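You operate a simulated robot arm through the tools that you are given. There is no shell and no other tool. Be economical: measure what you need, move in short steps, check, and stop when the job is done.

Carry out the task below with a simulated robot arm. There is one attempt and no reset: what you move stays moved.

TASK
Slide the washer box along the top of the steel table until it stands next to the yellow torque key.
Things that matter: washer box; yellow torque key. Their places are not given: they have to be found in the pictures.

It is judged by the outcome, as a careful person would: the job done as asked, and still so three seconds after it is handed in. It fails if anything else is knocked over, pushed out of place, dropped, spilled or broken.

THE ROBOT
A 7-joint arm with a two-finger parallel gripper, fixed in place. Base frame: the origin is at the foot of the arm, x ahead of it, y to its left, z up; the work surface is at about z = 0.8. Lengths are in m, angles in rad, forces in N, time in s.
With the tool pointing down near the work surface it reaches from about 0.3 to 0.7 m from the base axis. Its first joint turns from -1.152 to 1.152 rad. Payload 1.57 kg.
Tool frame: the origin (TCP) lies between the finger pads and is the grasp point; the fingertips stand 0.03 m ahead of it; z points along the fingers, y is the line along which they close. The gripper opens to 0.11 m. The fingers are 0.024 m wide and 0.012 m thick; the gripper's body (0.048 by 0.112 m) begins 0.078 m behind the TCP.
Orientation is that of the tool frame in the base frame, as a unit quaternion [x, y, z, w]. With the fingers straight down and closing along the base's y, the tool's x points along the base's -x, its y along +y and its z along -z.

THE INTERFACE
- The arm moves only by the tool nudge_tool. Its argument "commands" is one flat list of numbers, 7 for each row, row after row: the shift along the tool's x, y, z in m, then the turn, a rotation vector about the tool's x, y, z in rad, then the gripper command, from -1 (fully open) to 1 (shut), values between in proportion. In form: [dx, dy, dz, rx, ry, rz, claw, dx, dy, dz, rx, ry, rz, claw, ...]. A call has 1 to 10 rows; each row is the pose to reach, as a shift and turn from the pose commanded when the call began, along the tool's axes at that moment. A row lasts 0.2 s, in which the tool goes at most 0.05 m and 0.15 rad; a call with a longer step from one row to the next is refused whole, and so is a gripper value outside its range. A pose out of reach is approached as far as the arm can. The call stops where the force on the tool passes 40 N (or 10 N more than at its start, if that is more) or the arm is blocked; 0.2 s more then pass. The fingers move at their own pace (about 0.108 m/s each) and stop on an object; they squeeze with about 25 N. The grip force told is the motor's: it shows also when the fingers shut on nothing. Time passes only in rows, and 0.2 s behind the last, so rows that repeat a pose let the fingers close. It gives the time, the measured TCP pose, the force on the tool (base axes), the opening and the grip force at its end, in the units of the frame above (readings bear some noise), and new pictures: "show" is both (left out), scene, wrist or none.
- Cameras (640 x 400 px; columns grow to the right, rows downward): "scene" is fixed at [0.1461, -0.3762, 1.412]; the picture's right is [0.92, -0.39, 0.00], its down [-0.19, -0.44, -0.88] and it looks along [0.34, 0.80, -0.48] (base axes); focal length 312 px, centre (320, 200). "wrist" rides on the gripper at [-0.036, 0, -0.08] in the tool frame; the picture's right is [0.00, -1.00, 0.00], its down [0.97, 0.00, -0.24] and it looks along [0.24, 0.00, 0.97] (tool axes); focal length 218 px, centre (320, 200).
- point_at(camera, pixels): for up to 12 pixels [column, row] of the newest picture of that camera ("zoom" is the newest enlarged one), the place [x, y, z] in the base frame of the surface seen there, good to about 0.002 m. No time passes.
- enlarge(camera, box): a new picture of the part [left, top, right, bottom] of that camera's present view, enlarged. No time passes.
- job_done(): hands the job in; it is judged then, once.

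Work in short steps. Measure before you move; look again where a grasp or a placing could have gone wrong, and mend it. You have 60 turns and 120 pictures in all, the two below and enlarged ones among them. Open the gripper and draw the arm clear of the work before you hand the job in, unless the task says otherwise; then end with one line.

The tools are called after "Request:" as name(argument=value, ...) on one line, values as JSON. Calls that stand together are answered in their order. nudge_tool: Moves the arm, as the interface text tells. Its arguments: {"type":"object","properties":{"commands":{"type":"array","items":{"type":"number"}},"show":{"type":"string","enum":["both","scene","wrist","none"]}},"required":["commands"]} The other tools are called the same way: point_at (camera, pixels) gives the place of the surface under pixels of a picture; enlarge (camera, box) takes an enlarged picture of a part of a camera's view; job_done () hands the job in.

At the start:

```text
t: 0.0
eef_pos: [0.3524, 0.2263, 1.075]
ee_rot: [0.0, 1.0, 0.001, 0.001]
contact_force: [-0.4, -0.1, -0.3]
opening: 0.1098
grip_force: 0.1
```

scene: 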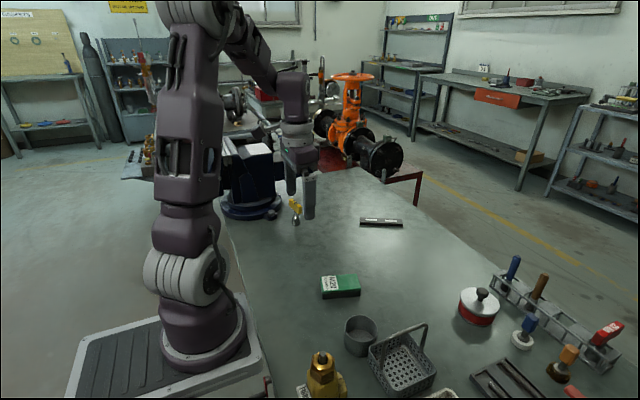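
wrist: 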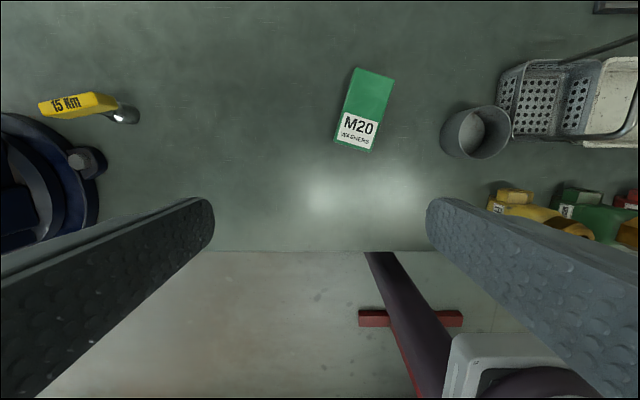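

The wrist view shows the green M20 washer box at about (363,110) and a yellow "15 Nm" tool at (78,104). I'll enlarge both areas and the cluster at lower right, and measure them.

Request:
enlarge(camera="scene", box=[220, 160, 420, 310])

Request:
enlarge(camera="scene", box=[280, 240, 640, 400])

Request:
point_at(camera="wrist", pixels=[[356, 68], [394, 78], [371, 151], [334, 141], [363, 110], [42, 108], [92, 98], [116, 104], [132, 116], [85, 160], [455, 130], [250, 120]])

Request:
point_at(camera="scene", pixels=[[295, 205], [296, 222], [309, 180], [309, 217], [322, 279], [322, 298], [359, 294], [356, 276], [340, 282], [380, 222], [360, 330], [250, 205]])

```text
2.67 times, centred on (320, 235) of scene
```

zoom: 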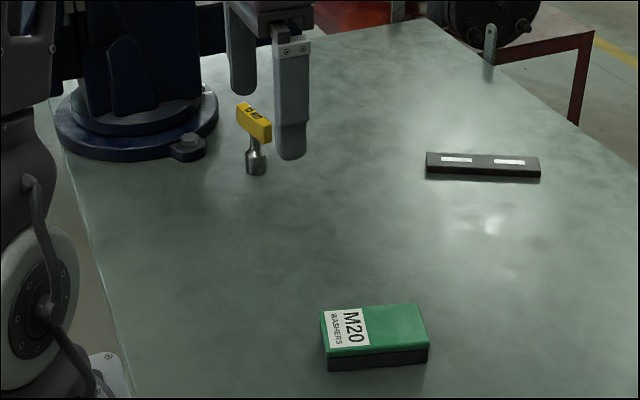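

```text
1.78 times, centred on (460, 320) of scene
```

zoom: 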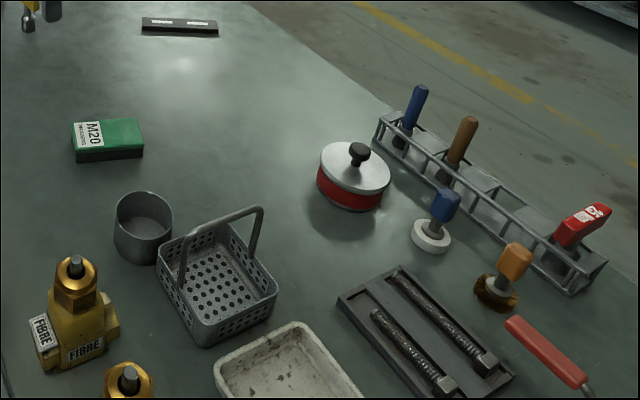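

```text
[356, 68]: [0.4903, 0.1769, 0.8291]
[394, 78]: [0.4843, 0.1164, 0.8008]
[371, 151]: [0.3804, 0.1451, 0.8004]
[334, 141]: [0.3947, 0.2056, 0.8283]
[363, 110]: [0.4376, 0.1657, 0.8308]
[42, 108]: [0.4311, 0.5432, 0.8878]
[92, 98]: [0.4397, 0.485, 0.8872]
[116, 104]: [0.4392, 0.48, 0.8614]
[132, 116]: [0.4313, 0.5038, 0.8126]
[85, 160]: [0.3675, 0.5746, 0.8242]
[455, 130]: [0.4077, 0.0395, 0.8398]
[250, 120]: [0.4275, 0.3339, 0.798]
```

```text
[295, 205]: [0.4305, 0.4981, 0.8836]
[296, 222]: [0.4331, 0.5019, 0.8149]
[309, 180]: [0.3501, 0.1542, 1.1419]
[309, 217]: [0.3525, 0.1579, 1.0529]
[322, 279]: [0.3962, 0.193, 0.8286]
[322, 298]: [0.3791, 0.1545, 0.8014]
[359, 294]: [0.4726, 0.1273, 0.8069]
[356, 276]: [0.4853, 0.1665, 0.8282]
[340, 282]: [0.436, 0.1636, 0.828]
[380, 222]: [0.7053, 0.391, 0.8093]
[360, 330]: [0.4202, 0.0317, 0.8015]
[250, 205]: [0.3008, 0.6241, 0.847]
```

The box is about 0.10 × 0.06 × 0.03 m, centred near (0.437, 0.161) and yawed about -16.7°. The yellow key stands on its shaft near (0.435, 0.51), with its T-handle up at z≈0.888, so it could tip easily. I'll straddle the box across its width and drag it along the table, then finish with a gentle push. First I'll move above it.

Request:
nudge_tool(commands=[-0.017, -0.013, 0.033, 0, 0, 0.058, -0.6, -0.034, -0.026, 0.066, 0, 0, 0.116, -0.6, -0.051, -0.039, 0.099, 0, 0, 0.175, -0.6, -0.068, -0.052, 0.132, 0, 0, 0.233, -0.6, -0.085, -0.065, 0.165, 0, 0, 0.291, -0.6])

```text
t: 1.2
eef_pos: [0.4378, 0.1583, 0.9088]
ee_rot: [0.145, 0.989, 0.0, 0.001]
contact_force: [-0.1, 0.0, 0.4]
opening: 0.0878
grip_force: 0.0
```

scene: 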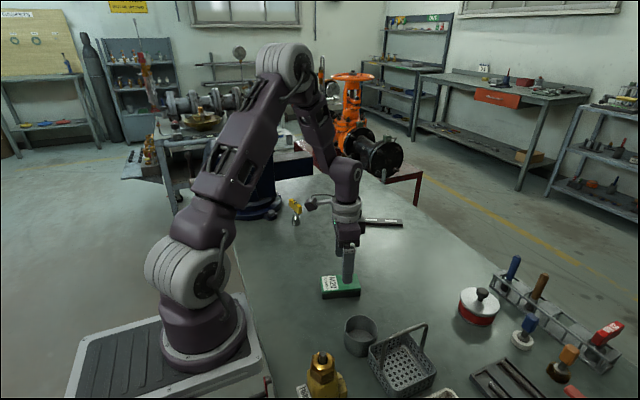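
wrist: 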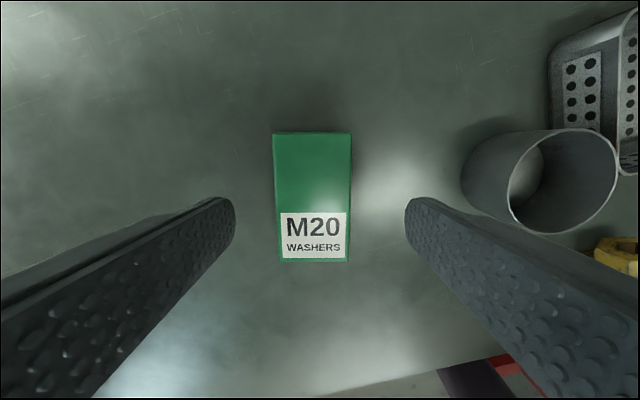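

The box is lined up and centred between the fingers (columns 273–352, rows 132–262). I'll check its exact corners and the cup rim.

Request:
point_at(camera="wrist", pixels=[[276, 135], [350, 135], [347, 258], [283, 258], [314, 197], [465, 175], [380, 300]])

```text
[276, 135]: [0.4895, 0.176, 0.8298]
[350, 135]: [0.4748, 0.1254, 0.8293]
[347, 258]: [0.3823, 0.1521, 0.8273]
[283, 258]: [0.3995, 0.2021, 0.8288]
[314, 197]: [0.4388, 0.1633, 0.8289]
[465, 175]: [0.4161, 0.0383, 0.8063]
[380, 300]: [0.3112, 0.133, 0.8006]
```

Top centre is (0.437, 0.164), with a width of about 0.054, and the cup is clear. I'll shift +5 mm and lower to TCP z≈0.837, then close.

Request:
nudge_tool(commands=[0, 0.005, 0.025, 0, 0, 0, -0.6, 0, 0.005, 0.05, 0, 0, 0, -0.6, 0, 0.005, 0.071, 0, 0, 0, -0.6, 0, 0.005, 0.071, 0, 0, 0, -0.1, 0, 0.005, 0.071, 0, 0, 0, 0.2, 0, 0.005, 0.071, 0, 0, 0, 0.2])

```text
t: 2.6
eef_pos: [0.4397, 0.1648, 0.8379]
ee_rot: [0.145, 0.989, 0.0, 0.0]
contact_force: [0.2, -0.1, -0.3]
opening: 0.0576
grip_force: 25.6
```

scene: 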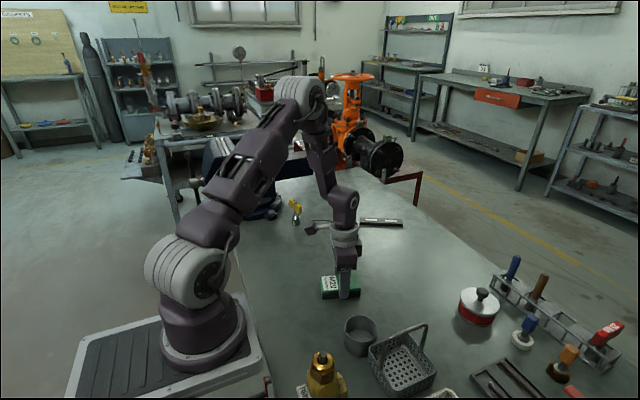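
wrist: 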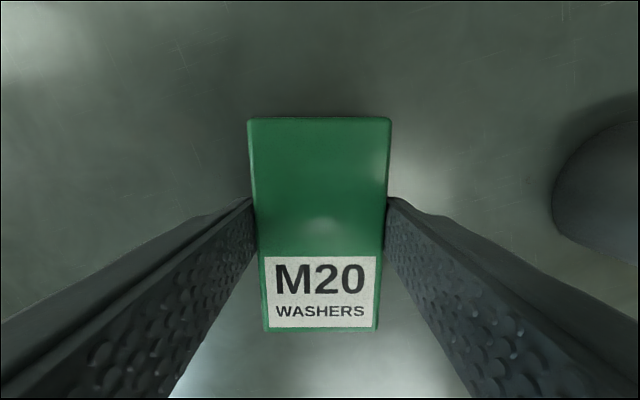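

Held at opening 0.0576 with 25.6 N. I'll drag it along +y at constant height, turning it square as it goes; half the way first.

Request:
nudge_tool(commands=[0.0084, 0.0281, 0, 0, 0, -0.036, 0.2, 0.0169, 0.0562, 0, 0, 0, -0.073, 0.2, 0.0253, 0.0844, 0, 0, 0, -0.109, 0.2, 0.0338, 0.1125, 0, 0, 0, -0.146, 0.2])

```text
t: 3.6
eef_pos: [0.4383, 0.2819, 0.8389]
ee_rot: [0.071, 0.997, 0.0, 0.0]
contact_force: [-0.4, 0.2, 0.0]
opening: 0.0578
grip_force: 24.0
```

scene: 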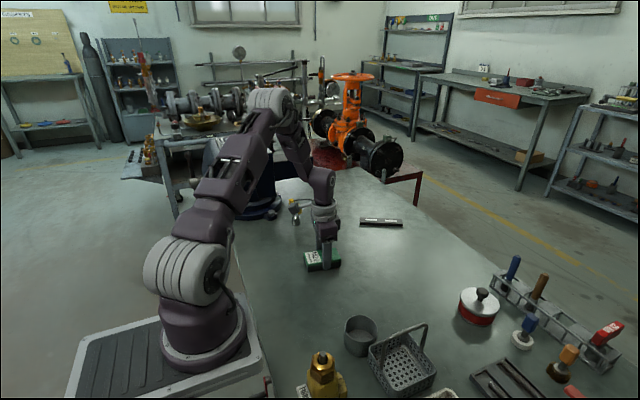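
wrist: 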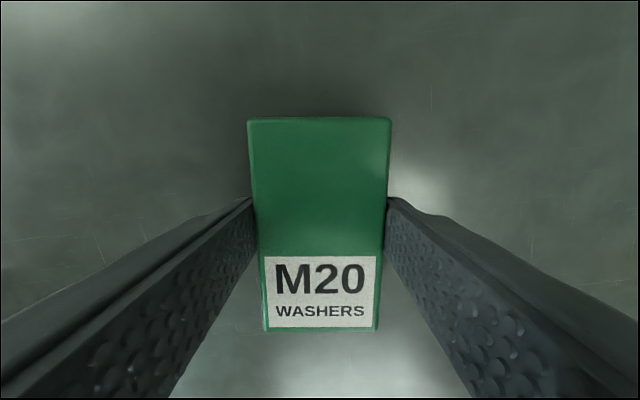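

A grey part sticks out from the wrist near (297,203) towards the key, so I'll inspect it before going further.

Request:
enlarge(camera="scene", box=[240, 150, 400, 280])

Request:
point_at(camera="scene", pixels=[[294, 204], [300, 204], [306, 202], [296, 208], [296, 221], [297, 212], [309, 264], [325, 225], [314, 215]])

```text
3.08 times, centred on (320, 215) of scene
```

zoom: 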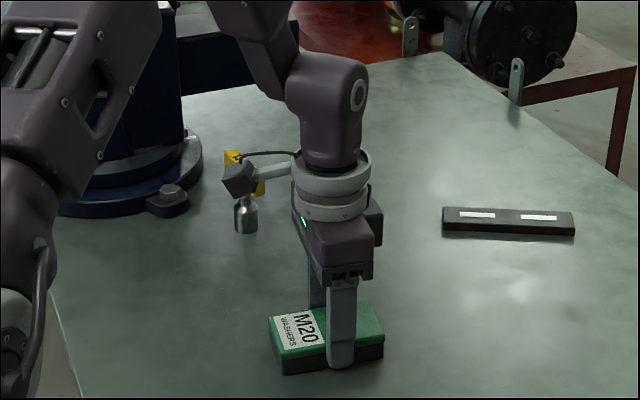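

```text
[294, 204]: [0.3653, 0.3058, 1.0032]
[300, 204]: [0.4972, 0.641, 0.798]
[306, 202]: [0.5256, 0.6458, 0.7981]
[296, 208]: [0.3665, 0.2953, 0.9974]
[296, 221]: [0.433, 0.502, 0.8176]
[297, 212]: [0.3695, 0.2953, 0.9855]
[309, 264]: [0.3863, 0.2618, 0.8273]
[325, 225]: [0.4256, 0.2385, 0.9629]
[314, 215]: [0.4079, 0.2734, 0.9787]
```

The protrusion sits at z≥0.985, well above the key top at 0.89, so it will clear. I'll continue the drag to y≈0.40 and finish squaring the box.

Request:
nudge_tool(commands=[0.0042, 0.0292, 0, 0, 0, -0.036, 0.2, 0.0084, 0.0585, 0, 0, 0, -0.072, 0.2, 0.0127, 0.0878, 0, 0, 0, -0.108, 0.2, 0.017, 0.117, 0, 0, 0, -0.145, 0.2])

Request:
enlarge(camera="scene", box=[240, 150, 400, 280])

```text
t: 4.6
eef_pos: [0.4394, 0.3995, 0.8381]
ee_rot: [0.0, 1.0, 0.0, 0.001]
contact_force: [-0.2, -1.6, 3.6]
opening: 0.0576
grip_force: 25.2
```

scene: 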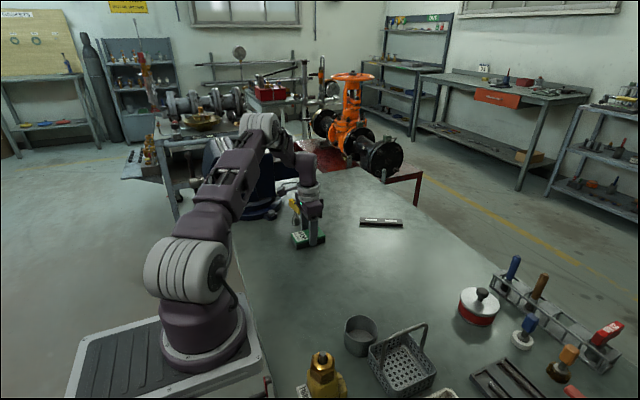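
wrist: 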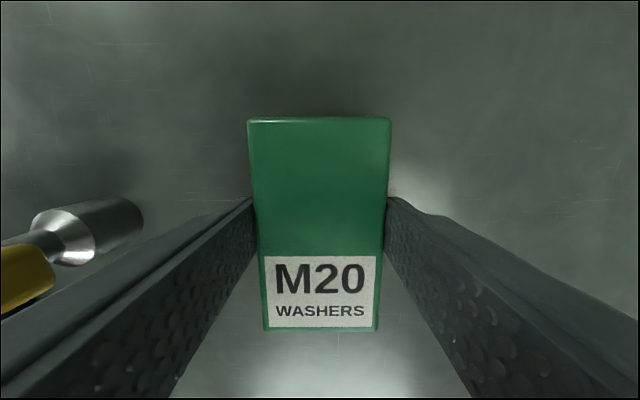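

```text
3.08 times, centred on (320, 215) of scene
```

zoom: 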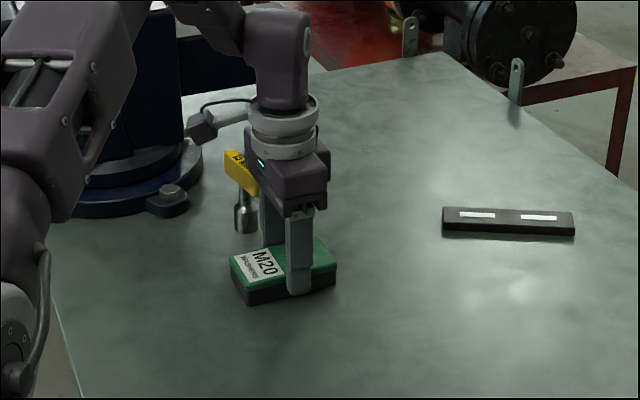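

The box is square at y≈0.40, but the gripper body looks close to the yellow handle and there's a small force reading. I'll measure the key's base and handle.

Request:
point_at(camera="wrist", pixels=[[140, 220], [110, 225], [125, 203], [125, 245], [60, 240], [30, 275], [50, 270], [20, 295]])

Request:
point_at(camera="scene", pixels=[[297, 193], [300, 196], [303, 197], [305, 193], [300, 205], [300, 205], [301, 207], [321, 196], [310, 193]])

```text
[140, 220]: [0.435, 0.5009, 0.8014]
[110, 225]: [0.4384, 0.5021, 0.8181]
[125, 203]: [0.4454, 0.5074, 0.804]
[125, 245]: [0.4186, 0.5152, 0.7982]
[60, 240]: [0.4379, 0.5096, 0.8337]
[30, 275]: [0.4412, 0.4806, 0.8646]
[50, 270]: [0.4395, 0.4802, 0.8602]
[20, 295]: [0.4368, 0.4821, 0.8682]
```

```text
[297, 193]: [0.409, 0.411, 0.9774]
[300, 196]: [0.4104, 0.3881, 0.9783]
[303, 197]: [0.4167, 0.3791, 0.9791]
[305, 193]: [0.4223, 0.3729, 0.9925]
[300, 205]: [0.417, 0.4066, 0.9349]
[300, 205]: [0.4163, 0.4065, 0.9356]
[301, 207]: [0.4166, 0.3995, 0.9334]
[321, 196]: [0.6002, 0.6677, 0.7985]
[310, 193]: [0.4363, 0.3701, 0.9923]
```

The key hasn't moved (socket face at y≈0.501, handle end at y≈0.480), and the box edge is near y≈0.429. I'll open a little and lift straight up.

Request:
nudge_tool(commands=[0, 0, 0, 0, 0, 0, -0.45, 0, 0, 0, 0, 0, 0, -0.45, 0, 0, -0.03, 0, 0, 0, -0.45, 0, 0, -0.07, 0, 0, 0, -0.45, 0, 0, -0.11, 0, 0, 0, -0.45, 0, -0.04, -0.11, 0, 0, 0, -0.45, 0, -0.08, -0.11, 0, 0, 0, -0.45])

```text
t: 6.2
eef_pos: [0.437, 0.3197, 0.9456]
ee_rot: [0.0, 1.0, 0.0, 0.0]
contact_force: [-0.1, 0.4, -0.3]
opening: 0.0795
grip_force: 0.0
```

scene: 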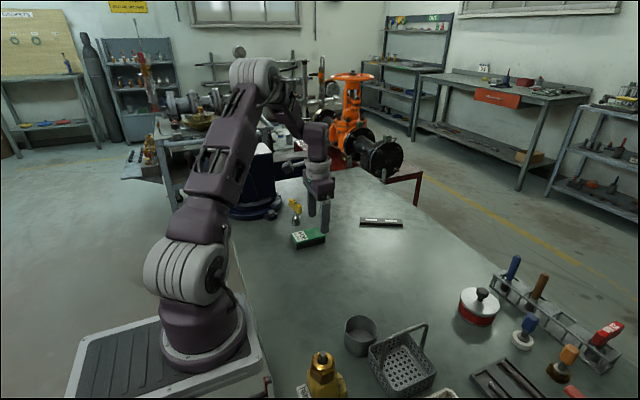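
wrist: 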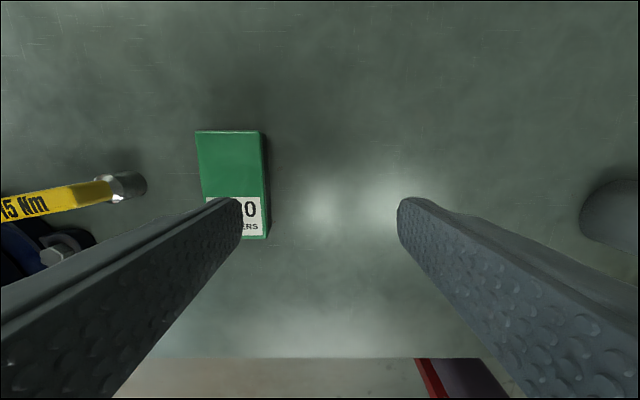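

Released cleanly and the key is undisturbed. I'll turn the gripper about 90° so both fingertips can push the box's near face evenly.

Request:
nudge_tool(commands=[0, 0, 0, 0, 0, 0.148, 0.1, 0, 0, 0, 0, 0, 0.296, 0.1, 0, 0, 0, 0, 0, 0.444, 0.1, 0, 0, 0, 0, 0, 0.592, 0.1, 0, 0, 0, 0, 0, 0.74, 0.1, 0, 0, 0, 0, 0, 0.888, 0.1, 0, 0, 0, 0, 0, 1.036, 0.1, 0, 0, 0, 0, 0, 1.184, 0.1, 0, 0, 0, 0, 0, 1.332, 0.1, 0, 0, 0, 0, 0, 1.48, 0.1])

Request:
point_at(camera="scene", pixels=[[292, 235], [297, 246], [325, 240], [316, 229], [308, 237], [298, 247]])

```text
t: 8.4
eef_pos: [0.439, 0.3213, 0.9499]
ee_rot: [0.676, 0.737, 0.0, 0.0]
contact_force: [-0.1, -0.7, -0.5]
opening: 0.0496
grip_force: 0.1
```

scene: 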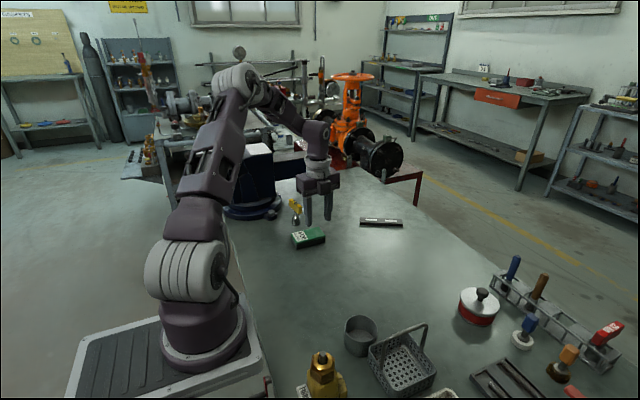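
wrist: 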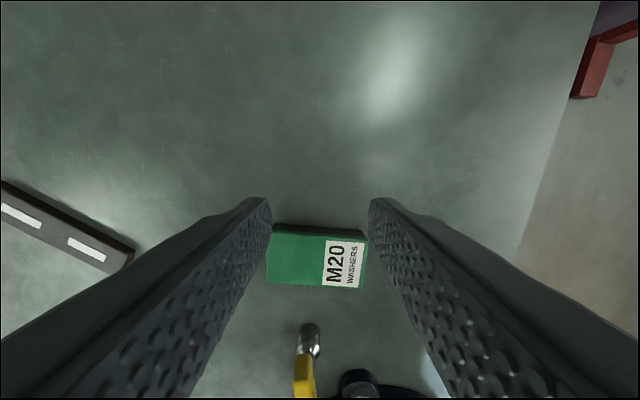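

```text
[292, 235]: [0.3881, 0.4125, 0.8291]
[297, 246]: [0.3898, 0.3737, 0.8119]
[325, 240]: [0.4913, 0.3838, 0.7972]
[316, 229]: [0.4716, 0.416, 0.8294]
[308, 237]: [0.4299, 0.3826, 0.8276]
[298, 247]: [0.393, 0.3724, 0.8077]
```

The box's near face is at y≈0.371 and it's centred in x. I'll finish the turn and lower behind the box, where the finger fronts will be near y≈0.333.

Request:
nudge_tool(commands=[0, 0, 0.035, 0, 0, 0.045, 0.1, 0, 0, 0.07, 0, 0, 0.091, 0.1, 0, 0, 0.1, 0, 0, 0.091, 0.1, 0, 0, 0.112, 0, 0, 0.091, 0.1])

Request:
enlarge(camera="scene", box=[240, 150, 400, 280])

```text
t: 9.4
eef_pos: [0.4391, 0.3203, 0.8361]
ee_rot: [0.707, 0.707, 0.0, 0.001]
contact_force: [-0.5, -0.9, -0.6]
opening: 0.0495
grip_force: 0.1
```

scene: 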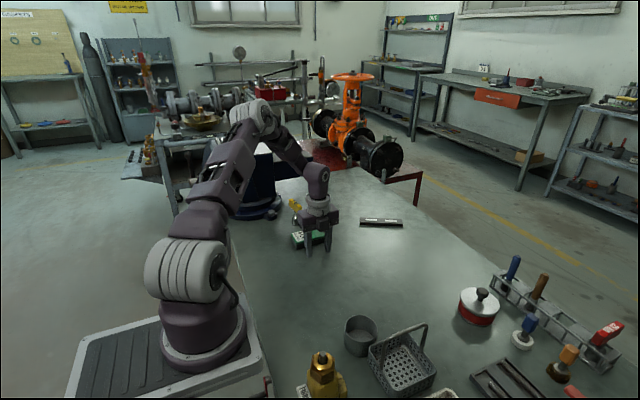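
wrist: 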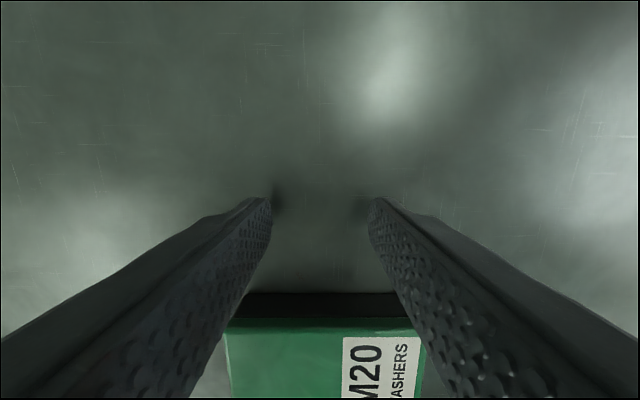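

```text
3.08 times, centred on (320, 215) of scene
```

zoom: 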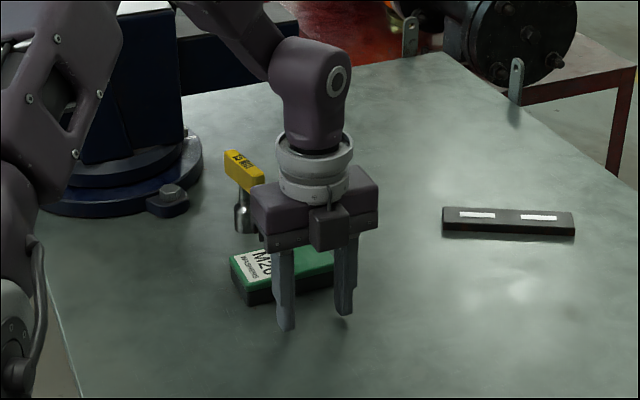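

The fingers are down behind the box with the face square to them. I'll push +y in small steps to y≈0.395 and then check.

Request:
nudge_tool(commands=[0.015, 0, 0, 0, 0, 0, 0.1, 0.03, 0, 0, 0, 0, 0, 0.1, 0.04, 0, 0, 0, 0, 0, 0.1, 0.049, 0, 0, 0, 0, 0, 0.1, 0.058, 0, 0, 0, 0, 0, 0.1, 0.067, 0, 0, 0, 0, 0, 0.1, 0.075, 0, 0, 0, 0, 0, 0.1])

Request:
enlarge(camera="scene", box=[240, 160, 360, 260])

```text
t: 11.0
eef_pos: [0.4385, 0.3968, 0.8361]
ee_rot: [0.707, 0.707, -0.001, 0.0]
contact_force: [-0.3, -1.6, 0.6]
opening: 0.0496
grip_force: 0.0
```

scene: 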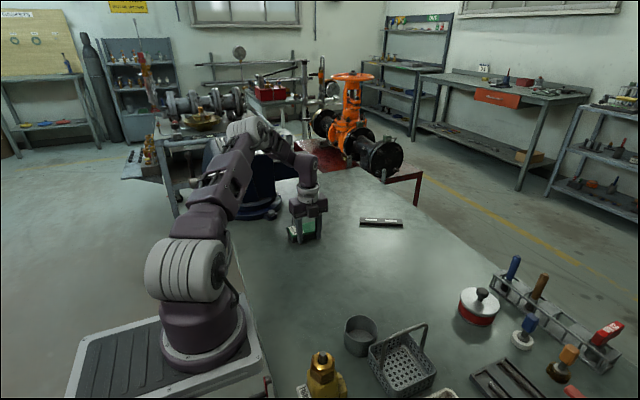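
wrist: 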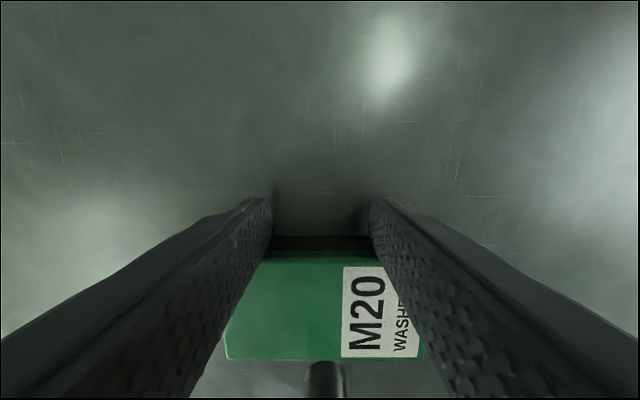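

```text
4.00 times, centred on (300, 210) of scene
```

zoom: 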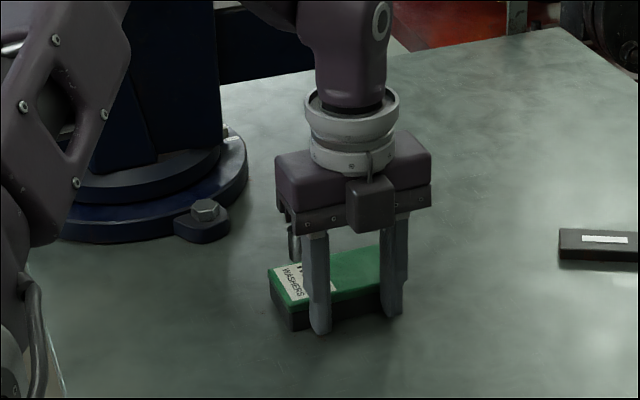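

The box moved squarely, and the key's socket shows at wrist (325,375). I'll measure the gap that's left.

Request:
point_at(camera="wrist", pixels=[[250, 356], [320, 356], [400, 353], [320, 258], [320, 242], [323, 365], [325, 372], [325, 385], [310, 375], [341, 375]])

```text
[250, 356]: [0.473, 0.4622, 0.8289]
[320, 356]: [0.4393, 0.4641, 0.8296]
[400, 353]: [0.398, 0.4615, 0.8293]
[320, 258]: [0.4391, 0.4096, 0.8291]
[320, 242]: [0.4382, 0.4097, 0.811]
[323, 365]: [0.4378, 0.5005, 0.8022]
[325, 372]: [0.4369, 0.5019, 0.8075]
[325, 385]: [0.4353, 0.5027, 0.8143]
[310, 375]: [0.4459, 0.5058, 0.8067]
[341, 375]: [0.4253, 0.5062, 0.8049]
```

The far edge is at y≈0.465 and the socket at y≈0.500, so the gap is about 35 mm. I'll push another 21 mm slowly, leaving about 14 mm, then back off.

Request:
nudge_tool(commands=[0.006, 0, 0, 0, 0, 0, 0.1, 0.012, 0, 0, 0, 0, 0, 0.1, 0.017, 0, 0, 0, 0, 0, 0.1, 0.021, 0, 0, 0, 0, 0, 0.1])

Request:
point_at(camera="wrist", pixels=[[250, 352], [320, 352], [400, 350], [325, 362], [325, 372], [325, 385], [325, 395]])

```text
t: 12.0
eef_pos: [0.4384, 0.4171, 0.8369]
ee_rot: [0.707, 0.707, 0.0, 0.0]
contact_force: [-0.3, -2.4, 0.5]
opening: 0.0498
grip_force: 0.1
```

scene: 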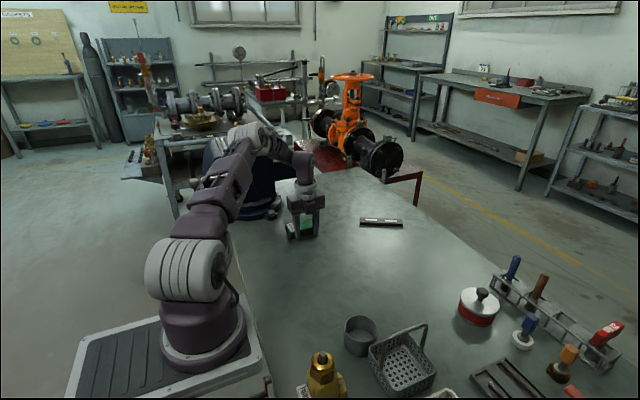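
wrist: 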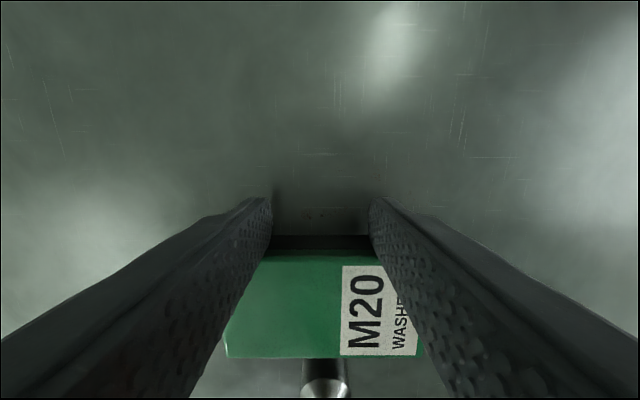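

```text
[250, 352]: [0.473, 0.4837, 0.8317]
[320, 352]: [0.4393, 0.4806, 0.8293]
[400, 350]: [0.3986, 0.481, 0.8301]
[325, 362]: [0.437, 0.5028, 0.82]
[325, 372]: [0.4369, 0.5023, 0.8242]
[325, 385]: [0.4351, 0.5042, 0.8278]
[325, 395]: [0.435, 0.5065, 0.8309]
```

The box edge is at about y≈0.485, some 15 mm from the unmoved key. I'll back off along -y, raise the arm clear, open the gripper, and check.

Request:
nudge_tool(commands=[-0.03, 0, 0, 0, 0, 0, 0.1, -0.06, 0, 0, 0, 0, 0, 0.1, -0.09, 0, -0.03, 0, 0, 0, 0.1, -0.12, 0, -0.07, 0, 0, 0, -0.3, -0.15, 0, -0.11, 0, 0, 0, -1, -0.18, 0, -0.15, 0, 0, 0, -1, -0.2, 0, -0.19, 0, 0, 0, -1, -0.2, 0, -0.19, 0, 0, 0, -1])

Request:
enlarge(camera="scene", box=[240, 160, 360, 260])

```text
t: 13.8
eef_pos: [0.4385, 0.2157, 1.0261]
ee_rot: [0.707, 0.707, 0.0, 0.0]
contact_force: [-0.3, -0.3, -0.6]
opening: 0.1097
grip_force: 0.2
```

scene: 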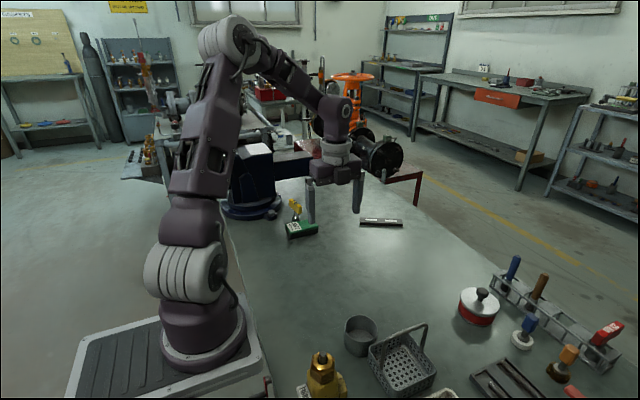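
wrist: 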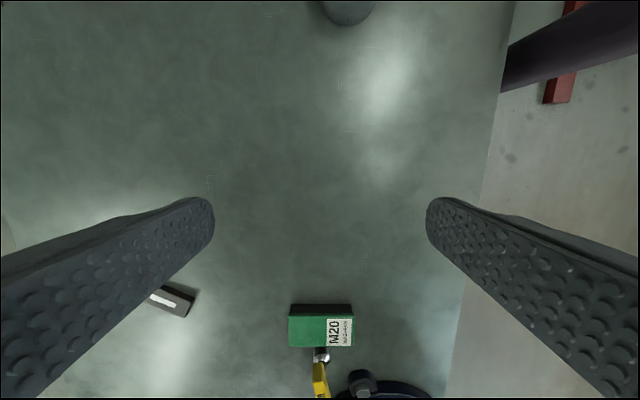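

```text
4.00 times, centred on (300, 210) of scene
```

zoom: 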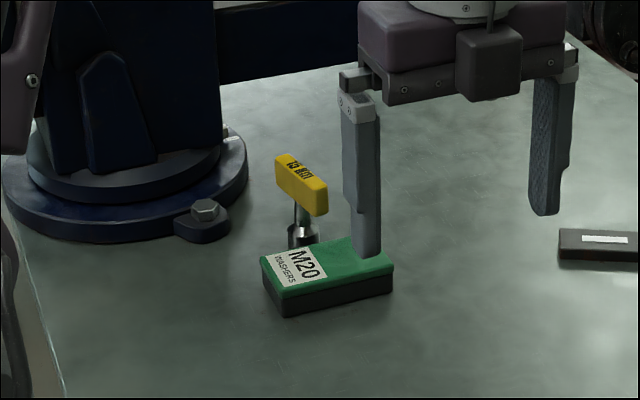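

The box lies flat beside the standing key, the arm is clear and the gripper is open, so I'm handing it in.

Request:
job_done()

```text
The job is handed in.
```

The washer box now stands about 15 mm from the yellow torque key, slid there along the table top; the key is still upright, and nothing else was moved.
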